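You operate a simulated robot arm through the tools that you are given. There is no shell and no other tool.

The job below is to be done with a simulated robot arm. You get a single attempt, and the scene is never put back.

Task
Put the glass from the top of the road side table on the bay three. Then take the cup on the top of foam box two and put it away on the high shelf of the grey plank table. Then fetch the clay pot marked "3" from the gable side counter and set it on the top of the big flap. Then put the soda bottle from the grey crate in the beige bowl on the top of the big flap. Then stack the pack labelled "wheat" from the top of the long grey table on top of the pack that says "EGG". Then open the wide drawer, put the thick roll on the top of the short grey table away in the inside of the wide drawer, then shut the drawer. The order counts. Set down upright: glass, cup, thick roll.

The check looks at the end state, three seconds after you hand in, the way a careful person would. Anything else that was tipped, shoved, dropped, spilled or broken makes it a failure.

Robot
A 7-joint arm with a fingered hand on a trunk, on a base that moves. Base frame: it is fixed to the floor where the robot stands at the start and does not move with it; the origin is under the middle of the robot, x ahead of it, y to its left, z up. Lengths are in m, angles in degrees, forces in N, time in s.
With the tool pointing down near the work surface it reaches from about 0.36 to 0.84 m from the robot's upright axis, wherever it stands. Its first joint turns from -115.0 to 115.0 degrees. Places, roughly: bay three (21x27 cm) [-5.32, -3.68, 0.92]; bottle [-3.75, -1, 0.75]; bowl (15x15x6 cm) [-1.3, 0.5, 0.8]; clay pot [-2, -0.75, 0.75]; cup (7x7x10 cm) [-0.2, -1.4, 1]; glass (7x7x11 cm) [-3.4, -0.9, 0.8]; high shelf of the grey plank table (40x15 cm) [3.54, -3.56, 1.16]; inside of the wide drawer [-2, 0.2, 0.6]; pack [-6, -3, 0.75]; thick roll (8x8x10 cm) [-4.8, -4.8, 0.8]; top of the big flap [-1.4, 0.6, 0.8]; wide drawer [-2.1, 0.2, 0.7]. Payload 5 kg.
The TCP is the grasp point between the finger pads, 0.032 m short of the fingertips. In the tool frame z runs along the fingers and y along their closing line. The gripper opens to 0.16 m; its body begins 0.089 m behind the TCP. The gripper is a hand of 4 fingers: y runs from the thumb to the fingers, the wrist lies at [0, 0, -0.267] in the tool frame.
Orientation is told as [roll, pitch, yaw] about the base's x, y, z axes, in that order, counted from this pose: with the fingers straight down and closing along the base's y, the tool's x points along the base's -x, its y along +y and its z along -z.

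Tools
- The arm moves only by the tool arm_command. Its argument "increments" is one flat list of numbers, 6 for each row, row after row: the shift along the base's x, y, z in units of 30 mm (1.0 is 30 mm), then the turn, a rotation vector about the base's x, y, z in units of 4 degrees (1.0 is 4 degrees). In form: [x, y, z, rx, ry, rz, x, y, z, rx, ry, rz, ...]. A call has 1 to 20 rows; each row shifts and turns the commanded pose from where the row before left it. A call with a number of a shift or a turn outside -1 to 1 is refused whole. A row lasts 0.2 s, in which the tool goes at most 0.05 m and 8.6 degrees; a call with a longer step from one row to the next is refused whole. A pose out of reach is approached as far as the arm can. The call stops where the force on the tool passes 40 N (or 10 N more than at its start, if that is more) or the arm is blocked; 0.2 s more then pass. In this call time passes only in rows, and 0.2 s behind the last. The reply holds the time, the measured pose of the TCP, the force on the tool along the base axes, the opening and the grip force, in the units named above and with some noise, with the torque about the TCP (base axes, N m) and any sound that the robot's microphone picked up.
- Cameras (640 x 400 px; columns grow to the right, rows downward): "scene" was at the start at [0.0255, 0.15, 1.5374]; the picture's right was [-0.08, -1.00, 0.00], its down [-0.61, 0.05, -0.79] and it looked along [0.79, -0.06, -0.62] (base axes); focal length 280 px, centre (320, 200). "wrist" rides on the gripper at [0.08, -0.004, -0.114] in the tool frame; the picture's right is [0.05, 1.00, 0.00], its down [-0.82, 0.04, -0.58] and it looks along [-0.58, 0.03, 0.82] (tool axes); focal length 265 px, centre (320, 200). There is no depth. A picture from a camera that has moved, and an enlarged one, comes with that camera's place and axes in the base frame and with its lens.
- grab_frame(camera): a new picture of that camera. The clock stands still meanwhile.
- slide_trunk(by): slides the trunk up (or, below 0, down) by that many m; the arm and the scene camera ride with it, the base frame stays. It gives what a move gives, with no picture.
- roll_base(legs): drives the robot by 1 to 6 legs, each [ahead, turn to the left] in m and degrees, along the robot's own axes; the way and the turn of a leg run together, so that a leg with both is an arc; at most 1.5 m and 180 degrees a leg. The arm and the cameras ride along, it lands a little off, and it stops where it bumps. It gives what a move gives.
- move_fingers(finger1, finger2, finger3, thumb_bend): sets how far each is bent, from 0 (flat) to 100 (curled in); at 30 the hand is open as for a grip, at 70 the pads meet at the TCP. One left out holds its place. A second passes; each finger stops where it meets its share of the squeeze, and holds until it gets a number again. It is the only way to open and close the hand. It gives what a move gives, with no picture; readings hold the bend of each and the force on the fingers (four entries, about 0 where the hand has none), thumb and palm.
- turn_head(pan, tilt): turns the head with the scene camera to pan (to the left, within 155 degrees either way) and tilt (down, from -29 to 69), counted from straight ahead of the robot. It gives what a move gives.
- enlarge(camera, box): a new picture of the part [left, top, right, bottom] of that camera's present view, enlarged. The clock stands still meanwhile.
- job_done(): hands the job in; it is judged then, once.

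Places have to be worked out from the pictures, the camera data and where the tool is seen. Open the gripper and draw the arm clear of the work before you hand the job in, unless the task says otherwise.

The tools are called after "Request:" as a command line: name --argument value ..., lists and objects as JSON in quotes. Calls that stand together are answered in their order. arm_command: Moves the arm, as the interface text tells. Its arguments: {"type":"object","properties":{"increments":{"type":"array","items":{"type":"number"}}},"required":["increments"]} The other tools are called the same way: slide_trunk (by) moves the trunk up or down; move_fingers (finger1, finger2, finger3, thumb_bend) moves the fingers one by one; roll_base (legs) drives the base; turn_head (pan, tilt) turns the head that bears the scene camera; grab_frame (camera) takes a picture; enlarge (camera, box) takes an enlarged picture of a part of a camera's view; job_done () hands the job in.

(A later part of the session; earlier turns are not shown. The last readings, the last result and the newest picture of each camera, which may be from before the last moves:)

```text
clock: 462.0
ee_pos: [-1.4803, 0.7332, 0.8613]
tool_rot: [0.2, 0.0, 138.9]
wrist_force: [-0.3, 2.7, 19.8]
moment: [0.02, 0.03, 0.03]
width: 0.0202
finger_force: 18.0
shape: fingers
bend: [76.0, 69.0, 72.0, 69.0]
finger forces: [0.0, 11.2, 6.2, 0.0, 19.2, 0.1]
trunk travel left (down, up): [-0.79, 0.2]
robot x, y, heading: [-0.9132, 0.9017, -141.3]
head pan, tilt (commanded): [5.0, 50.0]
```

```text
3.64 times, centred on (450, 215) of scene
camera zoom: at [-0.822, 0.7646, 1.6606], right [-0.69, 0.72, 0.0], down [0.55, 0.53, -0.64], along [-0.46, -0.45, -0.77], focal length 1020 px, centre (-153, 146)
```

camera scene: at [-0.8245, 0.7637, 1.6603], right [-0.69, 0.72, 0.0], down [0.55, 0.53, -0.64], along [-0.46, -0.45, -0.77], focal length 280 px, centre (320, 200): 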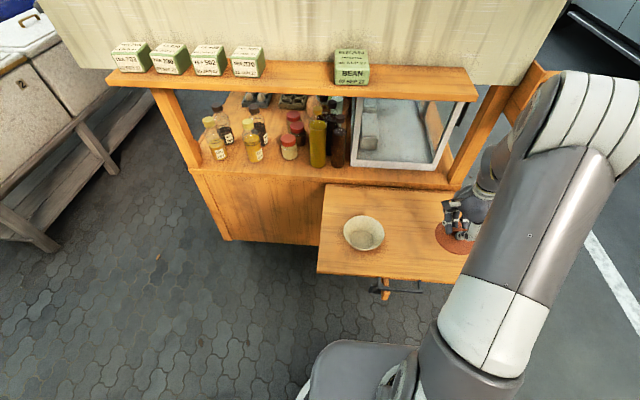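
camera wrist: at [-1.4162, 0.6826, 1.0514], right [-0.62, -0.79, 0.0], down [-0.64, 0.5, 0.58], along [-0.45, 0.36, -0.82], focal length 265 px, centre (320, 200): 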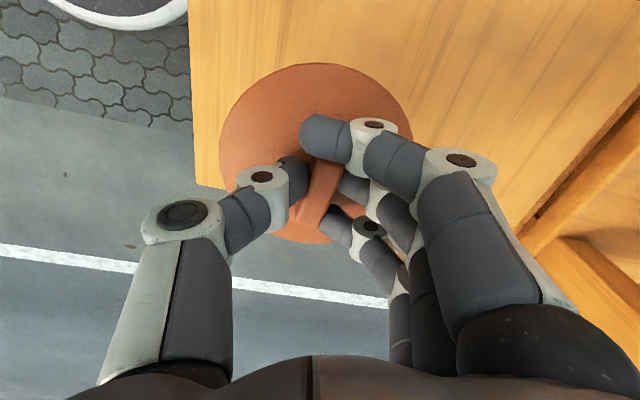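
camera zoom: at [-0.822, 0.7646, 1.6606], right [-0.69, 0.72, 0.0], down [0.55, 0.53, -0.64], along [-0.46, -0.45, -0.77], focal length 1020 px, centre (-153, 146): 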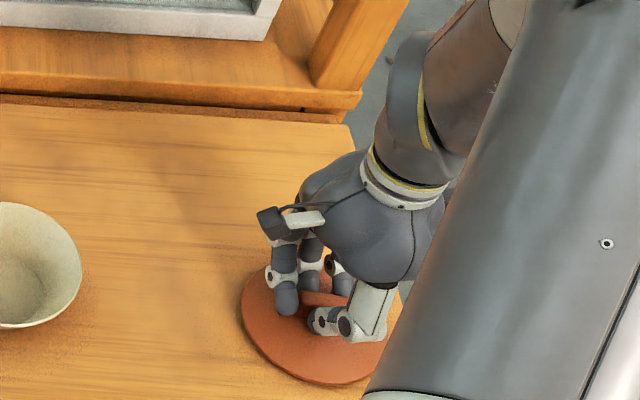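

Contact: the lid rests on the flap. I relieve the pressure, open the fingers and rise.

Request:
arm_command --increments '[0, 0, 0.13, 0, 0, 0]'

Request:
move_fingers --finger1 58 --finger2 58 --finger3 58 --thumb_bend 60

Request:
arm_command --increments '[0, 0, 0.5, 0, 0, 0, 0, 0, 1, 0, 0, 0, 0, 0, 1, 0, 0, 0, 0, 0, 1, 0, 0, 0, 0, 0, 1, 0, 0, 0, 0, 0, 1, 0, 0, 0, 0, 0, 1, 0, 0, 0, 0, 0, 1, 0, 0, 0, 0, 0, 1, 0, 0, 0]'

Request:
grab_frame --camera "wrist"

Request:
grab_frame --camera "scene"

```text
clock: 462.4
ee_pos: [-1.4778, 0.7331, 0.862]
tool_rot: [-0.1, 0.1, 138.8]
wrist_force: [-0.9, 0.1, 1.9]
moment: [-0.07, 0.0, -0.03]
width: 0.0203
finger_force: 14.3
shape: fingers
bend: [76.0, 69.0, 72.0, 69.0]
finger forces: [0.0, 9.9, 5.0, 0.1, 14.4, 0.0]
trunk travel left (down, up): [-0.79, 0.2]
robot x, y, heading: [-0.9167, 0.903, -141.0]
head pan, tilt (commanded): [5.0, 50.0]
```

```text
clock: 463.4
ee_pos: [-1.4799, 0.7322, 0.8642]
tool_rot: [0.1, 0.0, 139.0]
wrist_force: [-0.3, -0.4, 1.6]
moment: [-0.04, -0.01, 0.02]
width: 0.0578
finger_force: 0.0
shape: fingers
bend: [57.0, 57.0, 57.0, 60.0]
finger forces: [0.0, 0.0, 0.1, 0.0, 0.0, 0.0]
trunk travel left (down, up): [-0.79, 0.2]
robot x, y, heading: [-0.9146, 0.9066, -140.9]
head pan, tilt (commanded): [5.0, 50.0]
```

```text
clock: 465.4
ee_pos: [-1.479, 0.733, 1.1183]
tool_rot: [-0.1, 0.0, 138.9]
wrist_force: [1.0, -0.1, -0.2]
moment: [0.0, 0.01, 0.01]
width: 0.0582
finger_force: 0.1
shape: fingers
bend: [57.0, 57.0, 57.0, 60.0]
finger forces: [0.1, 0.0, 0.1, 0.0, 0.0, 0.1]
trunk travel left (down, up): [-0.79, 0.2]
robot x, y, heading: [-0.9103, 0.9012, -140.9]
head pan, tilt (commanded): [5.0, 50.0]
```

```text
taken
camera wrist: at [-1.4162, 0.6827, 1.232], right [-0.62, -0.79, 0.0], down [-0.64, 0.5, 0.58], along [-0.45, 0.36, -0.82], focal length 265 px, centre (320, 200)
```

wrist: 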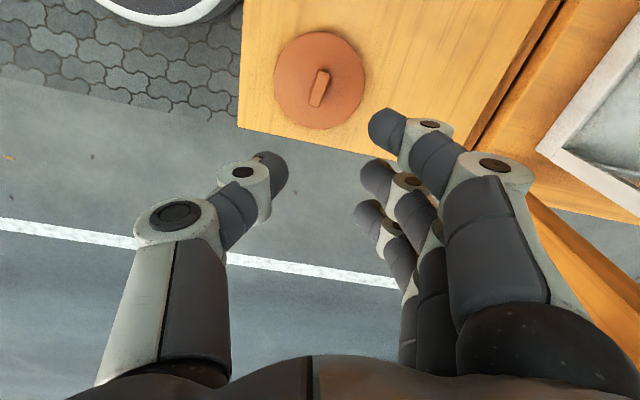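

```text
taken
camera scene: at [-0.8232, 0.764, 1.6602], right [-0.69, 0.72, 0.0], down [0.55, 0.53, -0.64], along [-0.46, -0.45, -0.77], focal length 280 px, centre (320, 200)
```

scene: 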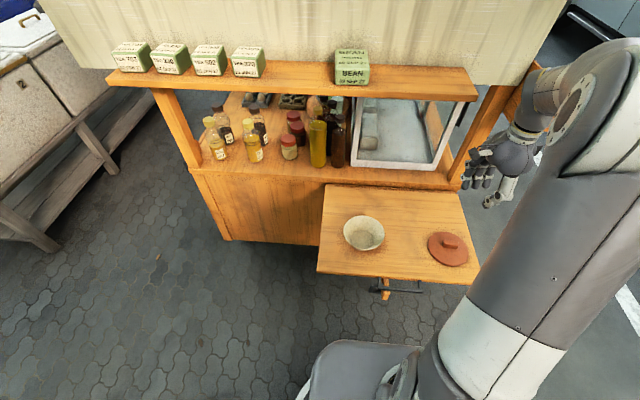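

The lid rests well on the flap. I retract and drive back to the counter for the pot body.

Request:
arm_command --increments '[0.97, -0.264, 0, 0, 0, 0, 0.97, -0.264, 0, 0, 0, 0, 0.97, -0.264, 0, 0, 0, 0, 0.97, -0.264, 0, 0, 0, 0, 0.97, -0.264, 0, 0, 0, 0, 0.97, -0.264, 0, 0, 0, 0, 0.97, -0.264, 0, 0, 0, 0, 0.97, -0.264, 0, 0, 0, 0, 0.97, -0.264, 0, 0, 0, 0]'

Request:
roll_base --legs '[[0, 97.7], [0.92, 0], [0, -46.7], [0.58, 0], [0, -53.3]]'

Request:
roll_base --legs '[[1.5, 0], [0.12, 0], [0, -86]]'

Request:
turn_head --pan 0 --tilt 45

Request:
grab_frame --camera "scene"

```text
clock: 467.4
ee_pos: [-1.2152, 0.6638, 1.1192]
tool_rot: [-0.1, 0.0, 139.0]
wrist_force: [0.6, -0.1, -0.7]
moment: [0.01, 0.03, -0.01]
width: 0.0583
finger_force: 0.0
shape: fingers
bend: [57.0, 57.0, 57.0, 60.0]
finger forces: [0.0, 0.0, 0.1, 0.0, 0.0, 0.1]
trunk travel left (down, up): [-0.79, 0.2]
robot x, y, heading: [-0.9125, 0.9033, -140.9]
head pan, tilt (commanded): [5.0, 50.0]
```

```text
clock: 483.8
ee_pos: [-0.5424, -0.5455, 1.1188]
tool_rot: [0.0, 0.1, 137.6]
wrist_force: [-1.3, 0.6, 0.3]
moment: [0.01, 0.01, -0.02]
width: 0.0582
finger_force: 0.1
shape: fingers
bend: [57.0, 57.0, 57.0, 60.0]
finger forces: [0.0, 0.1, 0.0, 0.0, 0.0, 0.1]
trunk travel left (down, up): [-0.79, 0.2]
robot x, y, heading: [-0.2351, -0.3127, -142.6]
head pan, tilt (commanded): [5.0, 50.0]
```

```text
clock: 495.7
ee_pos: [-1.7675, -1.0061, 1.1181]
tool_rot: [0.0, 0.0, 51.5]
wrist_force: [0.3, -1.5, 0.2]
moment: [-0.02, -0.02, 0.0]
width: 0.0581
finger_force: 0.1
shape: fingers
bend: [57.0, 57.0, 57.0, 60.0]
finger forces: [0.1, 0.0, 0.0, 0.0, 0.1, 0.0]
trunk travel left (down, up): [-0.79, 0.2]
robot x, y, heading: [-1.5164, -1.2965, 131.5]
head pan, tilt (commanded): [5.0, 50.0]
```

```text
clock: 496.4
ee_pos: [-1.7676, -1.0066, 1.1175]
tool_rot: [0.0, 0.0, 51.6]
wrist_force: [-0.2, -0.4, -0.2]
moment: [0.01, 0.01, 0.01]
width: 0.0581
finger_force: 0.1
shape: fingers
bend: [57.0, 57.0, 57.0, 60.0]
finger forces: [0.1, 0.1, 0.0, 0.1, 0.0, 0.0]
trunk travel left (down, up): [-0.79, 0.2]
robot x, y, heading: [-1.5158, -1.3, 131.4]
head pan, tilt (commanded): [0.0, 45.0]
```

```text
taken
camera scene: at [-1.6465, -1.3873, 1.6671], right [0.75, 0.66, 0.0], down [0.47, -0.53, -0.71], along [-0.47, 0.53, -0.71], focal length 280 px, centre (320, 200)
```

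scene: 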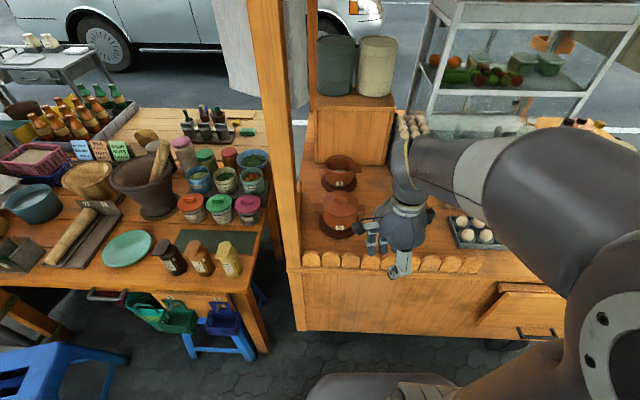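

I'm slightly short of the previous stand; move up to it.

Request:
roll_base --legs '[[0, 6], [0.175, 0], [0, -6]]'

Request:
move_fingers --finger1 30 --finger2 30 --finger3 30 --thumb_bend 30

Request:
enlarge --camera "scene" --box '[300, 140, 440, 250]'

```text
clock: 499.0
ee_pos: [-1.8967, -0.8897, 1.1195]
tool_rot: [0.0, 0.0, 51.7]
wrist_force: [0.4, 0.1, 0.1]
moment: [0.04, 0.0, -0.03]
width: 0.0582
finger_force: 0.0
shape: fingers
bend: [57.0, 57.0, 57.0, 60.0]
finger forces: [0.1, 0.1, 0.0, 0.1, 0.1, 0.0]
trunk travel left (down, up): [-0.79, 0.2]
robot x, y, heading: [-1.6454, -1.1802, 131.6]
head pan, tilt (commanded): [0.0, 45.0]
```

```text
clock: 500.0
ee_pos: [-1.8969, -0.889, 1.118]
tool_rot: [0.0, 0.0, 51.7]
wrist_force: [-0.3, 0.3, -0.6]
moment: [0.04, 0.01, 0.01]
width: 0.1697
finger_force: 0.1
shape: fingers
bend: [30.0, 30.0, 30.0, 30.0]
finger forces: [0.0, 0.1, 0.0, 0.0, 0.0, 0.0]
trunk travel left (down, up): [-0.79, 0.2]
robot x, y, heading: [-1.6421, -1.1847, 131.7]
head pan, tilt (commanded): [0.0, 45.0]
```

```text
3.64 times, centred on (370, 195) of scene
camera zoom: at [-1.7755, -1.27, 1.6671], right [0.75, 0.66, 0.0], down [0.47, -0.53, -0.71], along [-0.47, 0.53, -0.71], focal length 1020 px, centre (138, 218)
```

zoom: 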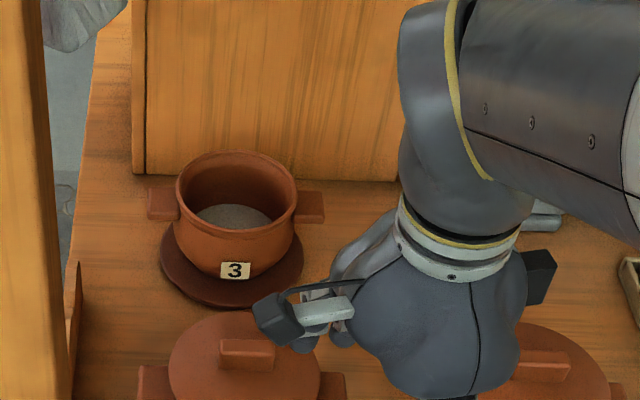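

The open pot body has some contents, so it must stay upright. I move the hand above it for a wrist check.

Request:
arm_command --increments '[-0.766, 0.64, 0, 0, 0, 0, -0.766, 0.64, 0, 0, 0, 0, -0.766, 0.64, 0, 0, 0, 0, -0.766, 0.64, 0, 0, 0, 0, -0.766, 0.64, 0, 0, 0, 0, -0.766, 0.64, 0, 0, 0, 0, -0.766, 0.64, 0, 0, 0, 0, -0.766, 0.64, 0, 0, 0, 0, -0.766, 0.64, 0, 0, 0, 0, -0.766, 0.64, 0, 0, 0, 0, -0.766, 0.64, 0, 0, 0, 0, -0.766, 0.64, 0, 0, 0, 0, -0.766, 0.64, 0, 0, 0, 0, -0.766, 0.64, 0, 0, 0, 0]'

Request:
grab_frame --camera "wrist"

```text
clock: 503.0
ee_pos: [-2.2202, -0.6202, 1.1166]
tool_rot: [-0.2, 0.1, 51.6]
wrist_force: [-1.5, 0.4, -0.2]
moment: [-0.03, -0.02, -0.03]
width: 0.1702
finger_force: 0.0
shape: fingers
bend: [30.0, 30.0, 30.0, 30.0]
finger forces: [0.0, 0.0, 0.0, 0.0, 0.0, 0.0]
trunk travel left (down, up): [-0.79, 0.2]
robot x, y, heading: [-1.6451, -1.1822, 131.8]
head pan, tilt (commanded): [0.0, 45.0]
```

```text
taken
camera wrist: at [-2.2672, -0.6861, 1.2303], right [-0.82, 0.58, 0.0], down [0.47, 0.67, 0.58], along [0.34, 0.47, -0.82], focal length 265 px, centre (320, 200)
```

wrist: 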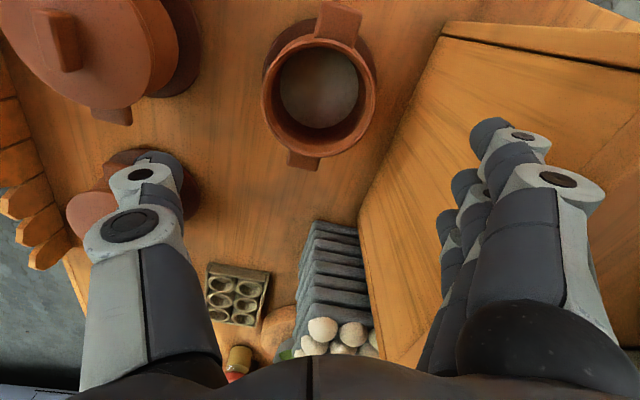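

Pot body centered at (-2.219, -0.624), rim z≈0.918, outer Ø≈0.131. I descend to just above, then to z≈0.905 and close.

Request:
arm_command --increments '[0, -0.1, -1, 0, 0, 0, 0, 0, -1, 0, 0, 0, 0, 0, -1, 0, 0, 0, 0, 0, -1, 0, 0, 0, 0, 0, -1, 0, 0, 0, 0, 0, -0.8, 0, 0, 0]'

Request:
grab_frame --camera "wrist"

```text
clock: 504.4
ee_pos: [-2.2189, -0.623, 0.9437]
tool_rot: [0.0, 0.0, 51.7]
wrist_force: [0.2, 0.1, 0.1]
moment: [0.01, 0.03, 0.01]
width: 0.17
finger_force: 0.1
shape: fingers
bend: [30.0, 30.0, 30.0, 30.0]
finger forces: [0.0, 0.0, 0.0, 0.1, 0.0, 0.0]
trunk travel left (down, up): [-0.79, 0.2]
robot x, y, heading: [-1.65, -1.1817, 131.5]
head pan, tilt (commanded): [0.0, 45.0]
```

```text
taken
camera wrist: at [-2.266, -0.6899, 1.0566], right [-0.82, 0.58, 0.0], down [0.47, 0.67, 0.58], along [0.33, 0.47, -0.82], focal length 265 px, centre (320, 200)
```

wrist: 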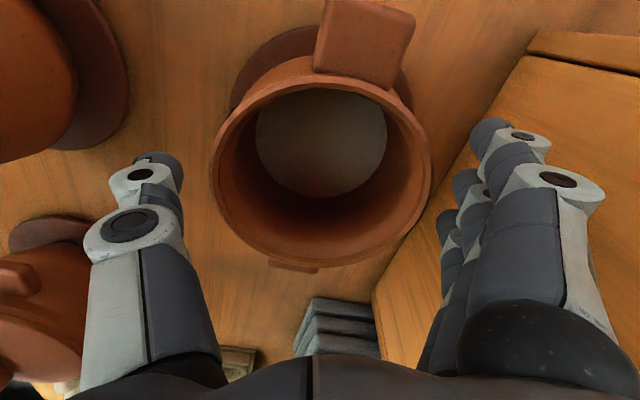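

Rim z≈0.921, well centered. Descend to z≈0.907 and close the fingers.

Request:
arm_command --increments '[0, 0, -0.6, 0, 0, 0, 0, 0, -0.6, 0, 0, 0]'

Request:
move_fingers --finger1 42 --finger2 41 --finger3 42 --thumb_bend 41

Request:
grab_frame --camera "wrist"

```text
clock: 505.0
ee_pos: [-2.2191, -0.6227, 0.9082]
tool_rot: [0.1, 0.0, 51.7]
wrist_force: [0.2, -0.1, 0.5]
moment: [-0.02, 0.03, 0.03]
width: 0.1703
finger_force: 0.0
shape: fingers
bend: [30.0, 30.0, 30.0, 30.0]
finger forces: [0.0, 0.0, 0.0, 0.0, 0.1, 0.0]
trunk travel left (down, up): [-0.79, 0.2]
robot x, y, heading: [-1.6417, -1.1806, 131.7]
head pan, tilt (commanded): [0.0, 45.0]
```

```text
clock: 506.0
ee_pos: [-2.2182, -0.6249, 0.9079]
tool_rot: [0.1, 0.1, 51.7]
wrist_force: [-0.1, -0.2, 0.0]
moment: [0.18, 0.2, 0.01]
width: 0.1368
finger_force: 16.4
shape: fingers
bend: [41.0, 39.0, 40.0, 39.0]
finger forces: [2.2, 7.8, 6.8, 0.0, 15.4, 0.0]
trunk travel left (down, up): [-0.79, 0.2]
robot x, y, heading: [-1.6422, -1.1811, 131.5]
head pan, tilt (commanded): [0.0, 45.0]
```

```text
taken
camera wrist: at [-2.2656, -0.6902, 1.0213], right [-0.82, 0.58, 0.0], down [0.47, 0.67, 0.58], along [0.33, 0.47, -0.82], focal length 265 px, centre (320, 200)
```

wrist: 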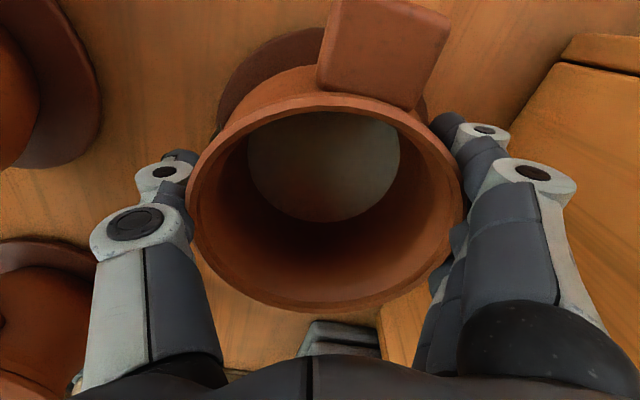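

All fingers hold the body without touching the plate. Tighten for a firm grip, then lift slowly.

Request:
move_fingers --finger1 50 --finger2 48 --finger3 49 --thumb_bend 48

Request:
arm_command --increments '[0, 0, 0.2, 0, 0, 0, 0, 0, 0.3, 0, 0, 0, 0, 0, 0.4, 0, 0, 0, 0, 0, 0.4, 0, 0, 0]'

Request:
grab_frame --camera "wrist"

Request:
enlarge --camera "scene" --box '[280, 120, 440, 260]'

```text
clock: 507.0
ee_pos: [-2.2181, -0.6233, 0.9076]
tool_rot: [0.1, 0.0, 51.7]
wrist_force: [-0.8, 0.6, 0.1]
moment: [0.09, 0.22, 0.0]
width: 0.1307
finger_force: 36.4
shape: fingers
bend: [44.0, 44.0, 45.0, 44.0]
finger forces: [10.7, 13.5, 12.2, 0.0, 35.5, 0.0]
trunk travel left (down, up): [-0.79, 0.2]
robot x, y, heading: [-1.6425, -1.1815, 131.6]
head pan, tilt (commanded): [0.0, 45.0]
```

```text
clock: 508.0
ee_pos: [-2.2198, -0.6232, 0.9476]
tool_rot: [0.1, 0.1, 51.7]
wrist_force: [0.9, -0.1, -6.6]
moment: [-0.03, -0.02, 0.01]
width: 0.1307
finger_force: 35.2
shape: fingers
bend: [44.0, 44.0, 45.0, 44.0]
finger forces: [10.4, 13.0, 11.9, 0.0, 35.7, 0.0]
trunk travel left (down, up): [-0.79, 0.2]
robot x, y, heading: [-1.6431, -1.1832, 131.5]
head pan, tilt (commanded): [0.0, 45.0]
```

```text
taken
camera wrist: at [-2.2662, -0.6901, 1.0603], right [-0.82, 0.58, 0.0], down [0.47, 0.67, 0.58], along [0.33, 0.47, -0.82], focal length 265 px, centre (320, 200)
```

wrist: 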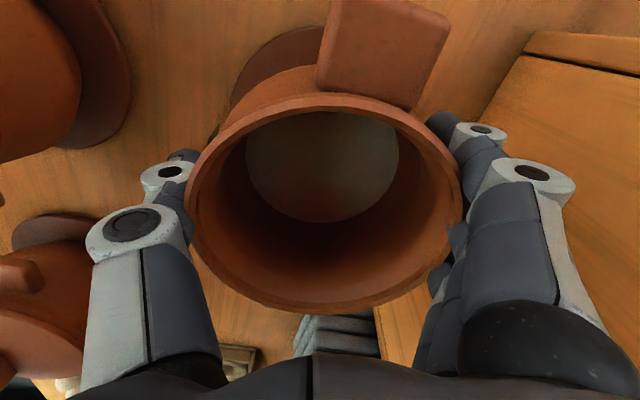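

```text
2.86 times, centred on (360, 190) of scene
camera zoom: at [-1.7759, -1.2695, 1.6671], right [0.75, 0.66, 0.0], down [0.47, -0.53, -0.71], along [-0.47, 0.53, -0.71], focal length 802 px, centre (206, 229)
```

zoom: 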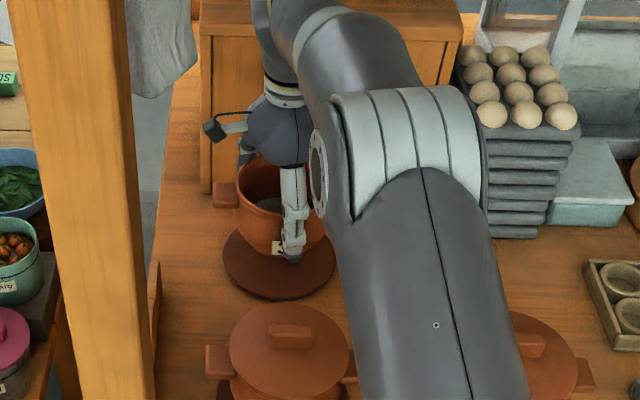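

The body comes up (~0.66 kg), leaving its plate on the counter. I raise it clear and retract over the counter.

Request:
arm_command --increments '[0, 0, 0.7, 0, 0, 0, 0, 0, 0.9, 0, 0, 0, 0, 0, 1, 0, 0, 0, 0, 0, 1, 0, 0, 0, 0, 0, 1, 0, 0, 0, 0, 0, 1, 0, 0, 0]'

Request:
arm_command --increments '[0.6, -0.48, 0, 0, 0, 0, 0.75, -0.6, 0, 0, 0, 0, 0.75, -0.6, 0, 0, 0, 0, 0.75, -0.6, 0, 0, 0, 0, 0.75, -0.6, 0, 0, 0, 0, 0.75, -0.6, 0, 0, 0, 0, 0.75, -0.6, 0, 0, 0, 0, 0.75, -0.6, 0, 0, 0, 0, 0.75, -0.6, 0, 0, 0, 0, 0.75, -0.6, 0, 0, 0, 0, 0.75, -0.6, 0, 0, 0, 0, 0.75, -0.6, 0, 0, 0, 0, 0.75, -0.6, 0, 0, 0, 0, 0.75, -0.6, 0, 0, 0, 0, 0.6, -0.48, 0, 0, 0, 0]'

Request:
grab_frame --camera "wrist"

```text
clock: 509.4
ee_pos: [-2.2191, -0.6237, 1.1146]
tool_rot: [-0.1, 0.0, 51.7]
wrist_force: [1.0, 0.1, -5.6]
moment: [0.0, 0.05, 0.02]
width: 0.1306
finger_force: 35.7
shape: fingers
bend: [44.0, 44.0, 45.0, 44.0]
finger forces: [10.5, 13.1, 12.0, 0.1, 35.4, 0.1]
trunk travel left (down, up): [-0.79, 0.2]
robot x, y, heading: [-1.6456, -1.1846, 131.5]
head pan, tilt (commanded): [0.0, 45.0]
```

```text
clock: 512.6
ee_pos: [-1.8895, -0.8863, 1.1162]
tool_rot: [-0.1, 0.0, 51.7]
wrist_force: [0.8, -0.5, -6.0]
moment: [-0.03, 0.03, 0.0]
width: 0.1301
finger_force: 34.8
shape: fingers
bend: [44.0, 44.0, 45.0, 45.0]
finger forces: [10.4, 12.9, 11.6, 0.1, 34.4, 0.1]
trunk travel left (down, up): [-0.79, 0.2]
robot x, y, heading: [-1.6442, -1.177, 131.5]
head pan, tilt (commanded): [0.0, 45.0]
```

```text
taken
camera wrist: at [-1.9371, -0.9532, 1.2288], right [-0.82, 0.58, 0.0], down [0.47, 0.67, 0.58], along [0.33, 0.47, -0.82], focal length 265 px, centre (320, 200)
```

wrist: 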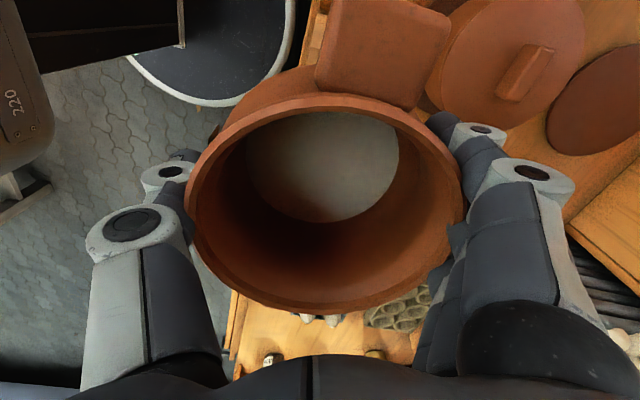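

Now the same drive to the flap with the pot body held upright.

Request:
roll_base --legs '[[-0.15, 0], [0, -94.8], [1.5, 0], [0.13, 0], [0, 54.5], [0.6, 0]]'

Request:
roll_base --legs '[[0, 46.5], [0.93, 0], [0, 82]]'

Request:
turn_head --pan 5 --tilt 50

Request:
grab_frame --camera "scene"

Request:
grab_frame --camera "wrist"

```text
clock: 531.2
ee_pos: [-0.2662, 0.6593, 1.1156]
tool_rot: [-0.1, 0.0, 11.2]
wrist_force: [0.3, -0.6, -6.0]
moment: [-0.02, 0.03, 0.03]
width: 0.1296
finger_force: 31.7
shape: fingers
bend: [45.0, 45.0, 45.0, 45.0]
finger forces: [9.4, 11.5, 11.4, 0.0, 31.2, 0.1]
trunk travel left (down, up): [-0.79, 0.2]
robot x, y, heading: [-0.2718, 0.2735, 91.3]
head pan, tilt (commanded): [0.0, 45.0]
```

```text
clock: 541.7
ee_pos: [-1.2624, 0.6714, 1.1162]
tool_rot: [0.1, 0.0, 138.7]
wrist_force: [0.6, 1.0, -5.5]
moment: [-0.01, -0.05, 0.02]
width: 0.1291
finger_force: 30.5
shape: fingers
bend: [45.0, 45.0, 45.0, 45.0]
finger forces: [8.6, 11.4, 11.2, 0.0, 29.9, 0.0]
trunk travel left (down, up): [-0.79, 0.2]
robot x, y, heading: [-0.9586, 0.8998, -141.4]
head pan, tilt (commanded): [0.0, 45.0]
```

```text
clock: 542.3
ee_pos: [-1.261, 0.6707, 1.1145]
tool_rot: [-0.2, 0.1, 138.7]
wrist_force: [0.4, -0.7, -6.2]
moment: [-0.06, -0.04, 0.03]
width: 0.1288
finger_force: 30.1
shape: fingers
bend: [45.0, 45.0, 45.0, 45.0]
finger forces: [8.5, 11.3, 11.4, 0.1, 30.1, 0.0]
trunk travel left (down, up): [-0.79, 0.2]
robot x, y, heading: [-0.9525, 0.9018, -141.2]
head pan, tilt (commanded): [5.0, 50.0]
```

```text
taken
camera scene: at [-0.8653, 0.7629, 1.6602], right [-0.69, 0.72, 0.0], down [0.56, 0.53, -0.64], along [-0.47, -0.44, -0.77], focal length 280 px, centre (320, 200)
```

scene: 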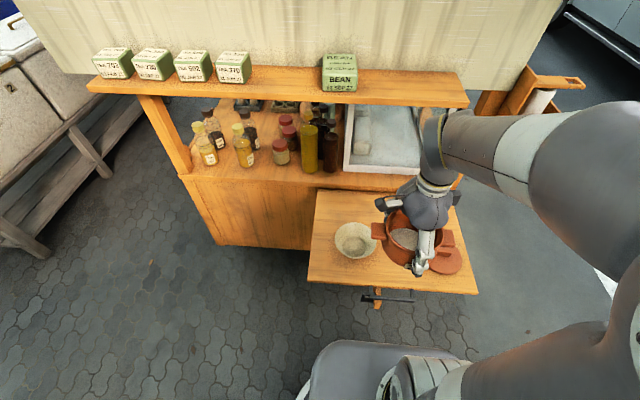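

```text
taken
camera wrist: at [-1.1989, 0.6192, 1.2284], right [-0.62, -0.78, 0.0], down [-0.64, 0.51, 0.58], along [-0.45, 0.36, -0.82], focal length 265 px, centre (320, 200)
```

wrist: 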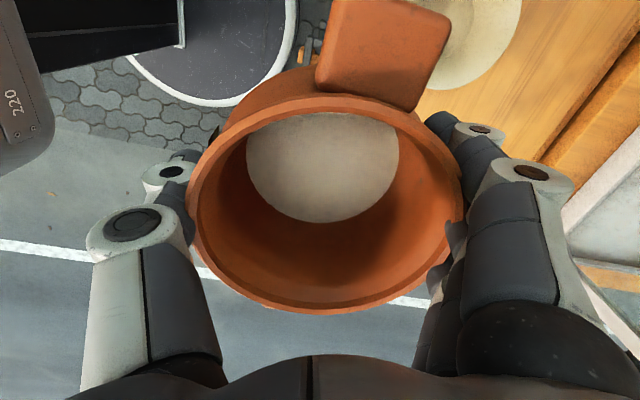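

I'll set the pot at ≈(-1.499, 0.535), clear of the bowl and lid. Move over it and lower.

Request:
arm_command --increments '[-0.882, -0.504, 0, 0, 0, 0, -0.882, -0.504, 0, 0, 0, 0, -0.882, -0.504, 0, 0, 0, 0, -0.882, -0.504, 0, 0, 0, 0, -0.882, -0.504, 0, 0, 0, 0, -0.882, -0.504, 0, 0, 0, 0, -0.882, -0.504, 0, 0, 0, 0, -0.882, -0.504, 0, 0, 0, 0, -0.882, -0.504, 0, 0, 0, 0]'

Request:
arm_command --increments '[0, 0, -1, 0, 0, 0, 0, 0, -1, 0, 0, 0, 0, 0, -1, 0, 0, 0, 0, 0, -1, 0, 0, 0, 0, 0, -1, 0, 0, 0, 0, 0, -1, 0, 0, 0]'

Request:
grab_frame --camera "scene"

Request:
grab_frame --camera "wrist"

```text
clock: 544.2
ee_pos: [-1.4659, 0.5529, 1.1135]
tool_rot: [-0.6, 0.3, 138.5]
wrist_force: [9.3, 5.4, -6.1]
moment: [-1.17, 1.81, 0.04]
width: 0.1287
finger_force: 32.7
shape: fingers
bend: [45.0, 45.0, 45.0, 45.0]
finger forces: [9.8, 12.1, 12.3, 0.1, 32.3, 0.0]
trunk travel left (down, up): [-0.79, 0.2]
robot x, y, heading: [-0.9522, 0.9013, -141.4]
head pan, tilt (commanded): [5.0, 50.0]
stopped in row 9: the force on the tool passed its limit at 116 N (the readings are from after the stop); the commanded pose is now the measured one
```

```text
clock: 545.6
ee_pos: [-1.4629, 0.5553, 0.9406]
tool_rot: [0.2, 0.1, 138.5]
wrist_force: [2.0, 1.9, -1.3]
moment: [-0.12, 0.12, 0.01]
width: 0.129
finger_force: 34.6
shape: fingers
bend: [45.0, 45.0, 45.0, 45.0]
finger forces: [9.7, 12.1, 13.2, 0.1, 33.2, 0.1]
trunk travel left (down, up): [-0.79, 0.2]
robot x, y, heading: [-0.9548, 0.8978, -141.3]
head pan, tilt (commanded): [5.0, 50.0]
```

```text
taken
camera scene: at [-0.855, 0.7711, 1.6602], right [-0.69, 0.72, 0.0], down [0.55, 0.53, -0.65], along [-0.47, -0.45, -0.76], focal length 280 px, centre (320, 200)
```

scene: 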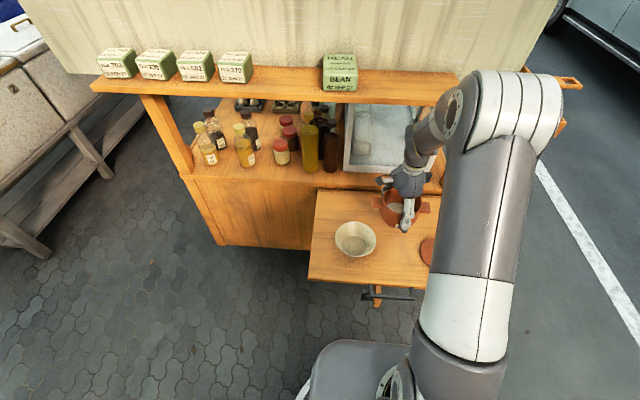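

```text
taken
camera wrist: at [-1.4002, 0.5051, 1.0545], right [-0.62, -0.78, 0.0], down [-0.64, 0.51, 0.58], along [-0.45, 0.36, -0.82], focal length 265 px, centre (320, 200)
```

wrist: 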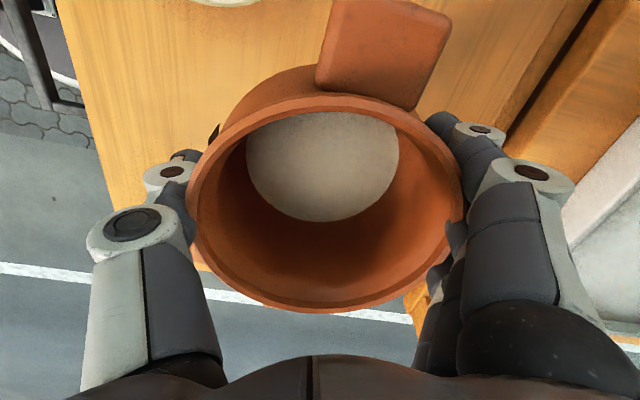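

The hand bumped something (likely the shelf edge above) on the last row, and the descent stopped 7 mm short. I stop and inspect closely.

Request:
enlarge --camera "scene" --box '[320, 50, 520, 260]'

Request:
turn_head --pan 25 --tilt 30

Request:
grab_frame --camera "scene"

```text
1.90 times, centred on (420, 155) of scene
camera zoom: at [-0.855, 0.7711, 1.6602], right [-0.69, 0.72, 0.0], down [0.55, 0.53, -0.65], along [-0.47, -0.45, -0.76], focal length 534 px, centre (130, 286)
```

zoom: 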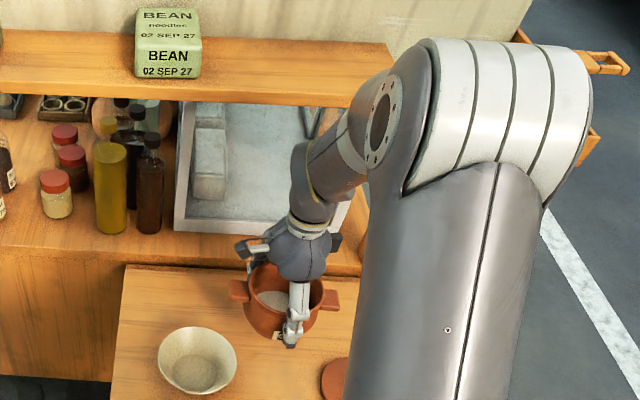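

```text
clock: 546.4
ee_pos: [-1.4695, 0.5515, 0.9334]
tool_rot: [-0.6, 0.3, 138.5]
wrist_force: [0.0, 0.7, -5.5]
moment: [-0.04, -0.04, -0.02]
width: 0.1291
finger_force: 33.9
shape: fingers
bend: [45.0, 45.0, 45.0, 45.0]
finger forces: [9.8, 12.2, 13.5, 0.1, 32.8, 0.0]
trunk travel left (down, up): [-0.79, 0.2]
robot x, y, heading: [-0.9517, 0.9018, -141.5]
head pan, tilt (commanded): [25.0, 30.0]
```

```text
taken
camera scene: at [-0.8496, 0.7352, 1.6897], right [-0.9, 0.45, 0.0], down [0.22, 0.45, -0.87], along [-0.39, -0.78, -0.5], focal length 280 px, centre (320, 200)
```

scene: 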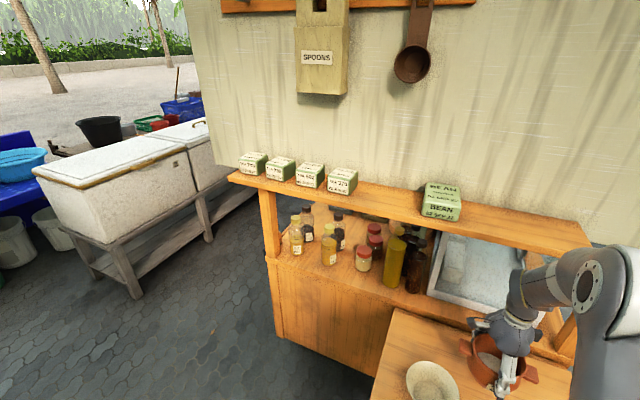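

The hand is now below the shelf's edge and free (normal forces). I shift 3 cm right along the flap, away from the bowl, and lower toward the surface.

Request:
arm_command --increments '[-0.36, 0.44, 0, 0, 0, 0, -0.36, 0.44, 0, 0, 0, 0, 0, 0, -0.8, 0, 0, 0, 0, 0, -0.8, 0, 0, 0]'

Request:
turn_head --pan 0 --tilt 50

Request:
enlarge --camera "scene" --box '[280, 130, 480, 290]'

```text
clock: 547.4
ee_pos: [-1.4933, 0.5772, 0.8843]
tool_rot: [-0.6, 0.3, 138.5]
wrist_force: [-0.2, 0.1, -5.9]
moment: [-0.02, -0.06, 0.01]
width: 0.1289
finger_force: 33.8
shape: fingers
bend: [45.0, 45.0, 45.0, 45.0]
finger forces: [9.8, 12.2, 13.3, 0.1, 32.6, 0.0]
trunk travel left (down, up): [-0.79, 0.2]
robot x, y, heading: [-0.9577, 0.9032, -141.5]
head pan, tilt (commanded): [25.0, 30.0]
```

```text
clock: 548.3
ee_pos: [-1.4917, 0.5768, 0.8839]
tool_rot: [-0.6, 0.3, 138.5]
wrist_force: [0.2, 0.0, -5.8]
moment: [-0.02, -0.01, -0.01]
width: 0.1289
finger_force: 33.5
shape: fingers
bend: [45.0, 45.0, 45.0, 45.0]
finger forces: [9.8, 12.2, 13.2, 0.1, 32.5, 0.0]
trunk travel left (down, up): [-0.79, 0.2]
robot x, y, heading: [-0.9522, 0.9025, -141.1]
head pan, tilt (commanded): [0.0, 50.0]
```

```text
2.50 times, centred on (380, 210) of scene
camera zoom: at [-0.87, 0.7677, 1.6603], right [-0.62, 0.78, 0.0], down [0.6, 0.48, -0.64], along [-0.5, -0.4, -0.77], focal length 701 px, centre (170, 175)
```

zoom: 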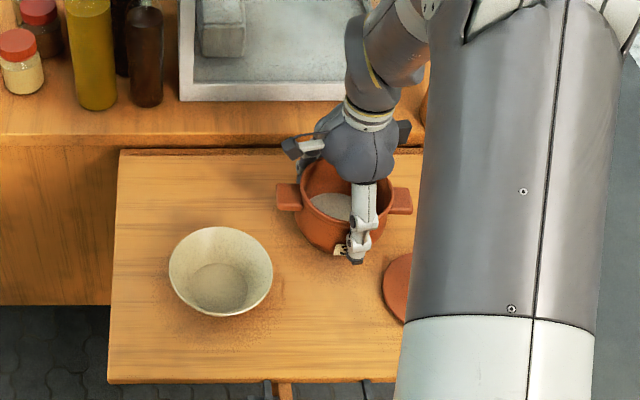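

Position looks good between bowl and lid. Lower in fine steps to contact.

Request:
arm_command --increments '[0, 0, -0.5, 0, 0, 0, 0, 0, -0.4, 0, 0, 0]'

Request:
arm_command --increments '[0, 0, -0.15, 0, 0, 0]'

Request:
arm_command --increments '[0, 0, -0.15, 0, 0, 0]'

Request:
arm_command --increments '[0, 0, -0.15, 0, 0, 0]'

```text
clock: 548.8
ee_pos: [-1.4946, 0.5754, 0.8743]
tool_rot: [0.3, 0.0, 138.5]
wrist_force: [6.0, 2.3, 28.1]
moment: [-0.29, 0.29, -0.04]
width: 0.1321
finger_force: 27.7
shape: fingers
bend: [46.0, 46.0, 46.0, 46.0]
finger forces: [6.2, 10.3, 9.3, 0.0, 30.5, 0.1]
trunk travel left (down, up): [-0.79, 0.2]
robot x, y, heading: [-0.9537, 0.9008, -141.2]
head pan, tilt (commanded): [0.0, 50.0]
stopped in row 2: the force on the tool passed its limit at 48 N (the readings are from after the stop); the commanded pose is now the measured one
```

```text
clock: 549.1
ee_pos: [-1.4961, 0.5753, 0.8739]
tool_rot: [0.5, 0.0, 138.5]
wrist_force: [5.4, 2.5, 22.4]
moment: [-0.06, 0.14, 0.09]
width: 0.1318
finger_force: 29.2
shape: fingers
bend: [46.0, 46.0, 46.0, 46.0]
finger forces: [6.1, 10.8, 9.8, 0.1, 31.4, 0.0]
trunk travel left (down, up): [-0.79, 0.2]
robot x, y, heading: [-0.9554, 0.9036, -141.6]
head pan, tilt (commanded): [0.0, 50.0]
stopped in row 1: the force on the tool passed its limit at 46 N (the readings are from after the stop); the commanded pose is now the measured one
```

```text
clock: 549.5
ee_pos: [-1.498, 0.5733, 0.8743]
tool_rot: [0.7, 0.0, 138.5]
wrist_force: [7.8, 3.6, 23.7]
moment: [-0.08, 0.05, 0.07]
width: 0.1321
finger_force: 29.5
shape: fingers
bend: [46.0, 46.0, 45.0, 46.0]
finger forces: [5.7, 10.4, 9.5, 0.0, 32.9, 0.0]
trunk travel left (down, up): [-0.79, 0.2]
robot x, y, heading: [-0.9536, 0.9014, -141.4]
head pan, tilt (commanded): [0.0, 50.0]
stopped in row 1: the force on the tool passed its limit at 43 N (the readings are from after the stop); the commanded pose is now the measured one
```

```text
clock: 549.9
ee_pos: [-1.4985, 0.572, 0.8744]
tool_rot: [1.0, -0.2, 138.6]
wrist_force: [7.2, 4.4, 23.9]
moment: [0.0, -0.04, -0.01]
width: 0.1323
finger_force: 28.8
shape: fingers
bend: [46.0, 45.0, 45.0, 46.0]
finger forces: [5.3, 10.5, 9.6, 0.0, 32.2, 0.0]
trunk travel left (down, up): [-0.79, 0.2]
robot x, y, heading: [-0.9544, 0.8994, -141.4]
head pan, tilt (commanded): [0.0, 50.0]
stopped in row 1: the force on the tool passed its limit at 43 N (the readings are from after the stop); the commanded pose is now the measured one
```

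The pot is on the flap (contact ~z 0.874). Relieve the pressure and open the fingers gently.

Request:
arm_command --increments '[0, 0, 0.15, 0, 0, 0]'

Request:
move_fingers --finger1 38 --finger2 37 --finger3 38 --thumb_bend 37

Request:
grab_frame --camera "wrist"

```text
clock: 550.3
ee_pos: [-1.4997, 0.5721, 0.8742]
tool_rot: [0.7, -0.2, 138.6]
wrist_force: [2.9, 1.7, 4.2]
moment: [-0.17, 0.12, -0.01]
width: 0.1321
finger_force: 29.6
shape: fingers
bend: [46.0, 45.0, 45.0, 46.0]
finger forces: [6.1, 11.8, 11.0, 0.0, 29.9, 0.0]
trunk travel left (down, up): [-0.79, 0.2]
robot x, y, heading: [-0.951, 0.9009, -141.2]
head pan, tilt (commanded): [0.0, 50.0]
```

```text
clock: 551.3
ee_pos: [-1.4996, 0.5717, 0.8738]
tool_rot: [1.0, -0.2, 138.6]
wrist_force: [0.3, 0.9, 4.5]
moment: [0.4, -0.36, 0.03]
width: 0.1461
finger_force: 6.9
shape: fingers
bend: [38.0, 36.0, 38.0, 37.0]
finger forces: [0.1, 3.3, 1.8, 0.0, 8.6, 0.1]
trunk travel left (down, up): [-0.79, 0.2]
robot x, y, heading: [-0.9525, 0.9037, -141.3]
head pan, tilt (commanded): [0.0, 50.0]
```

```text
taken
camera wrist: at [-1.436, 0.5213, 0.9883], right [-0.62, -0.78, 0.01], down [-0.63, 0.51, 0.58], along [-0.46, 0.35, -0.81], focal length 265 px, centre (320, 200)
```

wrist: 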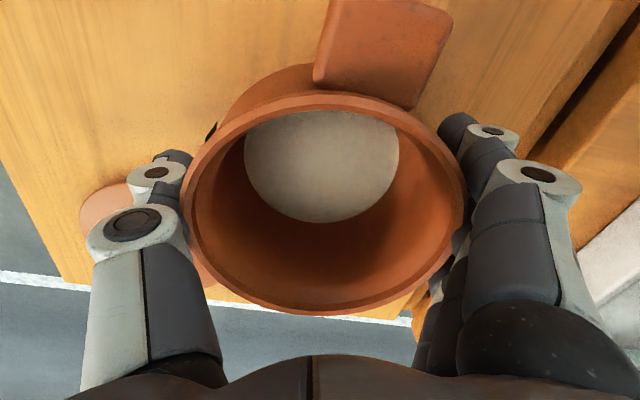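

Still lightly touching; open further.

Request:
move_fingers --finger1 28 --finger2 27 --finger3 28 --thumb_bend 24

Request:
arm_command --increments '[0, 0, 0.2, 0, 0, 0]'

Request:
grab_frame --camera "wrist"

```text
clock: 552.3
ee_pos: [-1.4997, 0.5701, 0.8751]
tool_rot: [0.7, -0.3, 138.6]
wrist_force: [-0.2, 0.0, 0.1]
moment: [0.01, 0.02, -0.02]
width: 0.1801
finger_force: 0.0
shape: fingers
bend: [28.0, 27.0, 28.0, 24.0]
finger forces: [0.1, 0.0, 0.1, 0.0, 0.0, 0.0]
trunk travel left (down, up): [-0.79, 0.2]
robot x, y, heading: [-0.9489, 0.9002, -141.4]
head pan, tilt (commanded): [0.0, 50.0]
```

```text
clock: 552.7
ee_pos: [-1.4991, 0.5718, 0.882]
tool_rot: [0.9, -0.2, 138.7]
wrist_force: [0.9, -0.3, 0.9]
moment: [0.01, 0.0, 0.01]
width: 0.1802
finger_force: 0.0
shape: fingers
bend: [28.0, 27.0, 28.0, 24.0]
finger forces: [0.1, 0.0, 0.0, 0.0, 0.0, 0.0]
trunk travel left (down, up): [-0.79, 0.2]
robot x, y, heading: [-0.9552, 0.9031, -141.5]
head pan, tilt (commanded): [0.0, 50.0]
```

```text
taken
camera wrist: at [-1.436, 0.5214, 0.9946], right [-0.62, -0.78, 0.01], down [-0.63, 0.51, 0.58], along [-0.46, 0.35, -0.81], focal length 265 px, centre (320, 200)
```

wrist: 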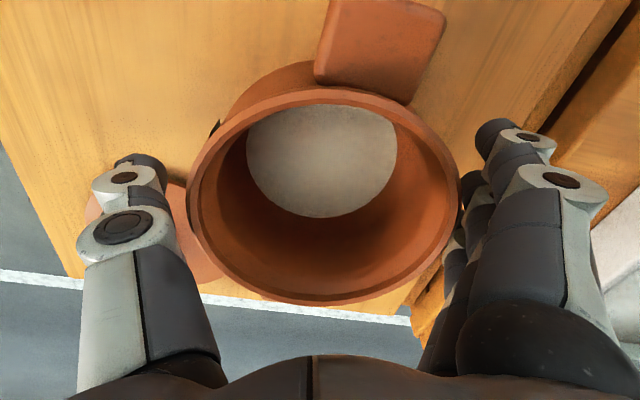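

Released. I rise just enough to clear the rim, then pull outward from under the shelf before going higher.

Request:
arm_command --increments '[0, 0, 0.8, 0, 0, 0, 0, 0, 0.8, 0, 0, 0, 0, 0, 0.7, 0, 0, 0]'

Request:
grab_frame --camera "wrist"

```text
clock: 553.5
ee_pos: [-1.4991, 0.5712, 0.9527]
tool_rot: [0.8, -0.2, 138.5]
wrist_force: [0.1, -0.4, 0.0]
moment: [0.01, -0.01, 0.0]
width: 0.1801
finger_force: 0.0
shape: fingers
bend: [28.0, 27.0, 28.0, 24.0]
finger forces: [0.0, 0.0, 0.0, 0.0, 0.0, 0.0]
trunk travel left (down, up): [-0.79, 0.2]
robot x, y, heading: [-0.95, 0.8988, -141.4]
head pan, tilt (commanded): [0.0, 50.0]
```

```text
taken
camera wrist: at [-1.4356, 0.5214, 1.0631], right [-0.62, -0.78, 0.01], down [-0.63, 0.51, 0.58], along [-0.46, 0.35, -0.81], focal length 265 px, centre (320, 200)
```

wrist: 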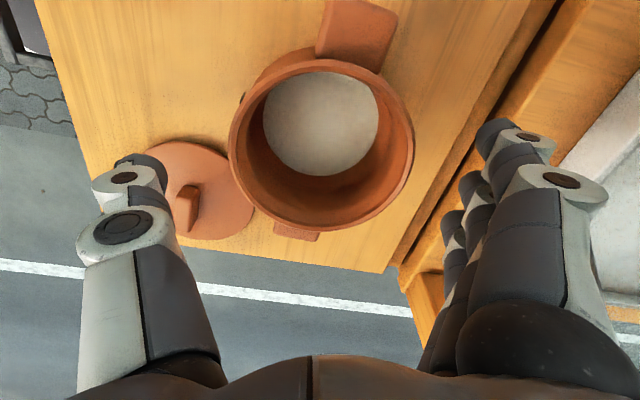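

Pot body stands on the flap next to the lid. Now I move the hand over the lid, straighten the small tilt, and pre-shape the fingers for the bar.

Request:
arm_command --increments '[0, 0, 0.4, 0, 0, 0, 0.11, 0.9, 0.1, -0.1, 0, 0, 0.11, 0.9, 0.2, -0.1, 0.05, 0, 0.11, 0.9, 0.2, 0, 0, 0, 0.11, 0.9, 0.2, 0, 0, 0, 0.11, 0.9, 0.2, 0, 0, 0, 0.11, 0.9, 0.2, 0, 0, 0]'

Request:
move_fingers --finger1 57 --finger2 57 --finger3 57 --thumb_bend 58

Request:
grab_frame --camera "wrist"

Request:
grab_frame --camera "scene"

```text
clock: 555.1
ee_pos: [-1.4787, 0.7348, 0.9945]
tool_rot: [1.7, 0.2, 138.6]
wrist_force: [0.1, 0.5, 0.7]
moment: [-0.01, 0.06, -0.03]
width: 0.1803
finger_force: 0.2
shape: fingers
bend: [28.0, 27.0, 28.0, 24.0]
finger forces: [0.0, 0.1, 0.1, 0.1, 0.0, 0.0]
trunk travel left (down, up): [-0.79, 0.2]
robot x, y, heading: [-0.9521, 0.9, -141.3]
head pan, tilt (commanded): [0.0, 50.0]
```

```text
clock: 556.1
ee_pos: [-1.4802, 0.7342, 0.9956]
tool_rot: [1.6, 0.2, 138.6]
wrist_force: [0.0, -0.5, -0.2]
moment: [-0.01, 0.02, -0.01]
width: 0.067
finger_force: 0.0
shape: fingers
bend: [56.0, 56.0, 56.0, 57.0]
finger forces: [0.0, 0.1, 0.0, 0.1, 0.0, 0.0]
trunk travel left (down, up): [-0.79, 0.2]
robot x, y, heading: [-0.9509, 0.9029, -141.5]
head pan, tilt (commanded): [0.0, 50.0]
```

```text
taken
camera wrist: at [-1.4153, 0.6855, 1.1081], right [-0.62, -0.78, 0.03], down [-0.63, 0.52, 0.58], along [-0.46, 0.34, -0.82], focal length 265 px, centre (320, 200)
```

wrist: 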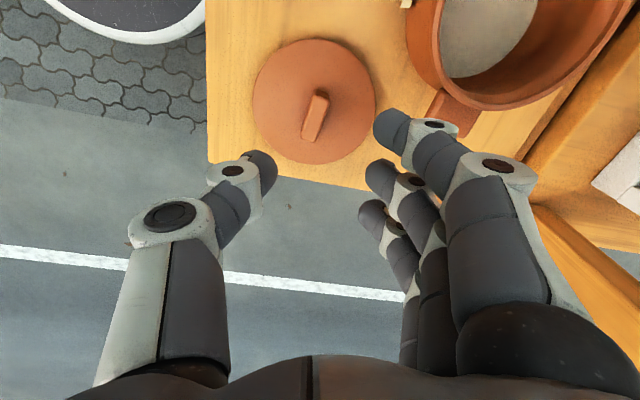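

```text
taken
camera scene: at [-0.8689, 0.7686, 1.6602], right [-0.62, 0.78, 0.0], down [0.6, 0.48, -0.64], along [-0.5, -0.4, -0.77], focal length 280 px, centre (320, 200)
```

scene: 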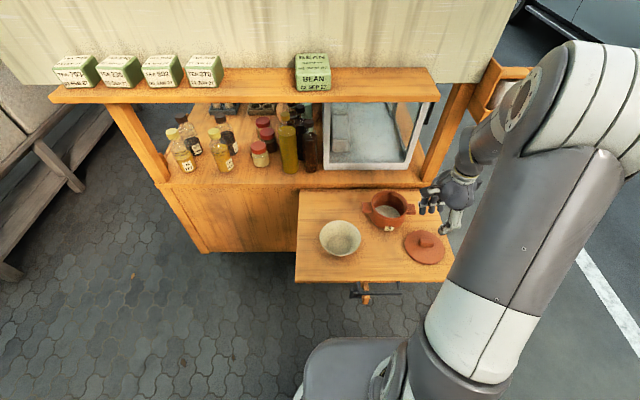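

Lid and bar are well centered. I correct the 1.6° tilt properly and descend to the same height at which I released the lid.

Request:
arm_command --increments '[0.1, -0.06, 0, 0.333, -0.227, 0, 0, 0, -1, 0, 0, 0, 0, 0, -1, 0, 0, 0, 0, 0, -1, 0, 0, 0]'

Request:
grab_frame --camera "wrist"

```text
clock: 557.1
ee_pos: [-1.4773, 0.732, 0.9059]
tool_rot: [0.0, 0.0, 138.6]
wrist_force: [-1.2, 0.3, 0.8]
moment: [-0.01, 0.0, -0.03]
width: 0.0671
finger_force: 0.0
shape: fingers
bend: [56.0, 56.0, 56.0, 57.0]
finger forces: [0.0, 0.0, 0.0, 0.1, 0.1, 0.0]
trunk travel left (down, up): [-0.79, 0.2]
robot x, y, heading: [-0.9505, 0.9036, -141.4]
head pan, tilt (commanded): [0.0, 50.0]
```

```text
taken
camera wrist: at [-1.4147, 0.6811, 1.0186], right [-0.62, -0.78, 0.0], down [-0.64, 0.51, 0.58], along [-0.45, 0.36, -0.82], focal length 265 px, centre (320, 200)
```

wrist: 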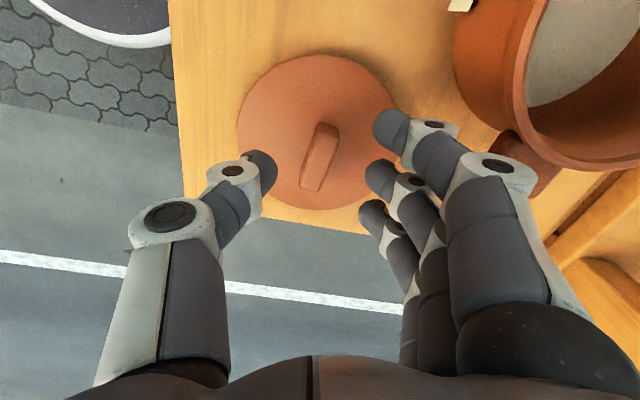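

Finger clearance to the pot ear looks fine (~2 cm). Continue down to z≈0.866 and close on the bar.

Request:
arm_command --increments '[0, 0, -0.7, 0, 0, 0, 0, 0, -0.6, 0, 0, 0]'

Request:
move_fingers --finger1 72 --finger2 71 --finger3 72 --thumb_bend 70

Request:
grab_frame --camera "wrist"

```text
clock: 557.7
ee_pos: [-1.4776, 0.7327, 0.8677]
tool_rot: [0.0, 0.0, 138.6]
wrist_force: [0.2, 0.2, -0.3]
moment: [-0.01, 0.01, -0.01]
width: 0.067
finger_force: 0.0
shape: fingers
bend: [56.0, 56.0, 56.0, 57.0]
finger forces: [0.0, 0.0, 0.0, 0.0, 0.0, 0.0]
trunk travel left (down, up): [-0.79, 0.2]
robot x, y, heading: [-0.9511, 0.9027, -141.4]
head pan, tilt (commanded): [0.0, 50.0]
```

```text
clock: 558.7
ee_pos: [-1.476, 0.7316, 0.8672]
tool_rot: [-0.2, 0.1, 138.6]
wrist_force: [-0.7, -0.2, -0.6]
moment: [-0.05, -0.05, 0.01]
width: 0.0249
finger_force: 7.9
shape: fingers
bend: [72.0, 67.0, 71.0, 68.0]
finger forces: [0.1, 5.5, 2.1, 0.0, 7.7, 0.1]
trunk travel left (down, up): [-0.79, 0.2]
robot x, y, heading: [-0.9567, 0.9034, -141.5]
head pan, tilt (commanded): [0.0, 50.0]
```

```text
taken
camera wrist: at [-1.4146, 0.6811, 0.9802], right [-0.62, -0.78, 0.0], down [-0.64, 0.51, 0.58], along [-0.45, 0.36, -0.82], focal length 265 px, centre (320, 200)
```

wrist: 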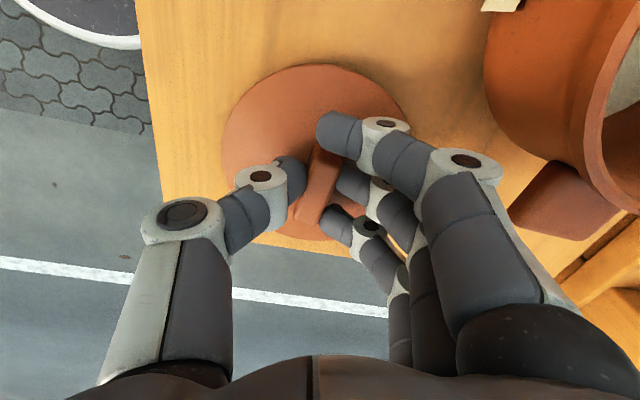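

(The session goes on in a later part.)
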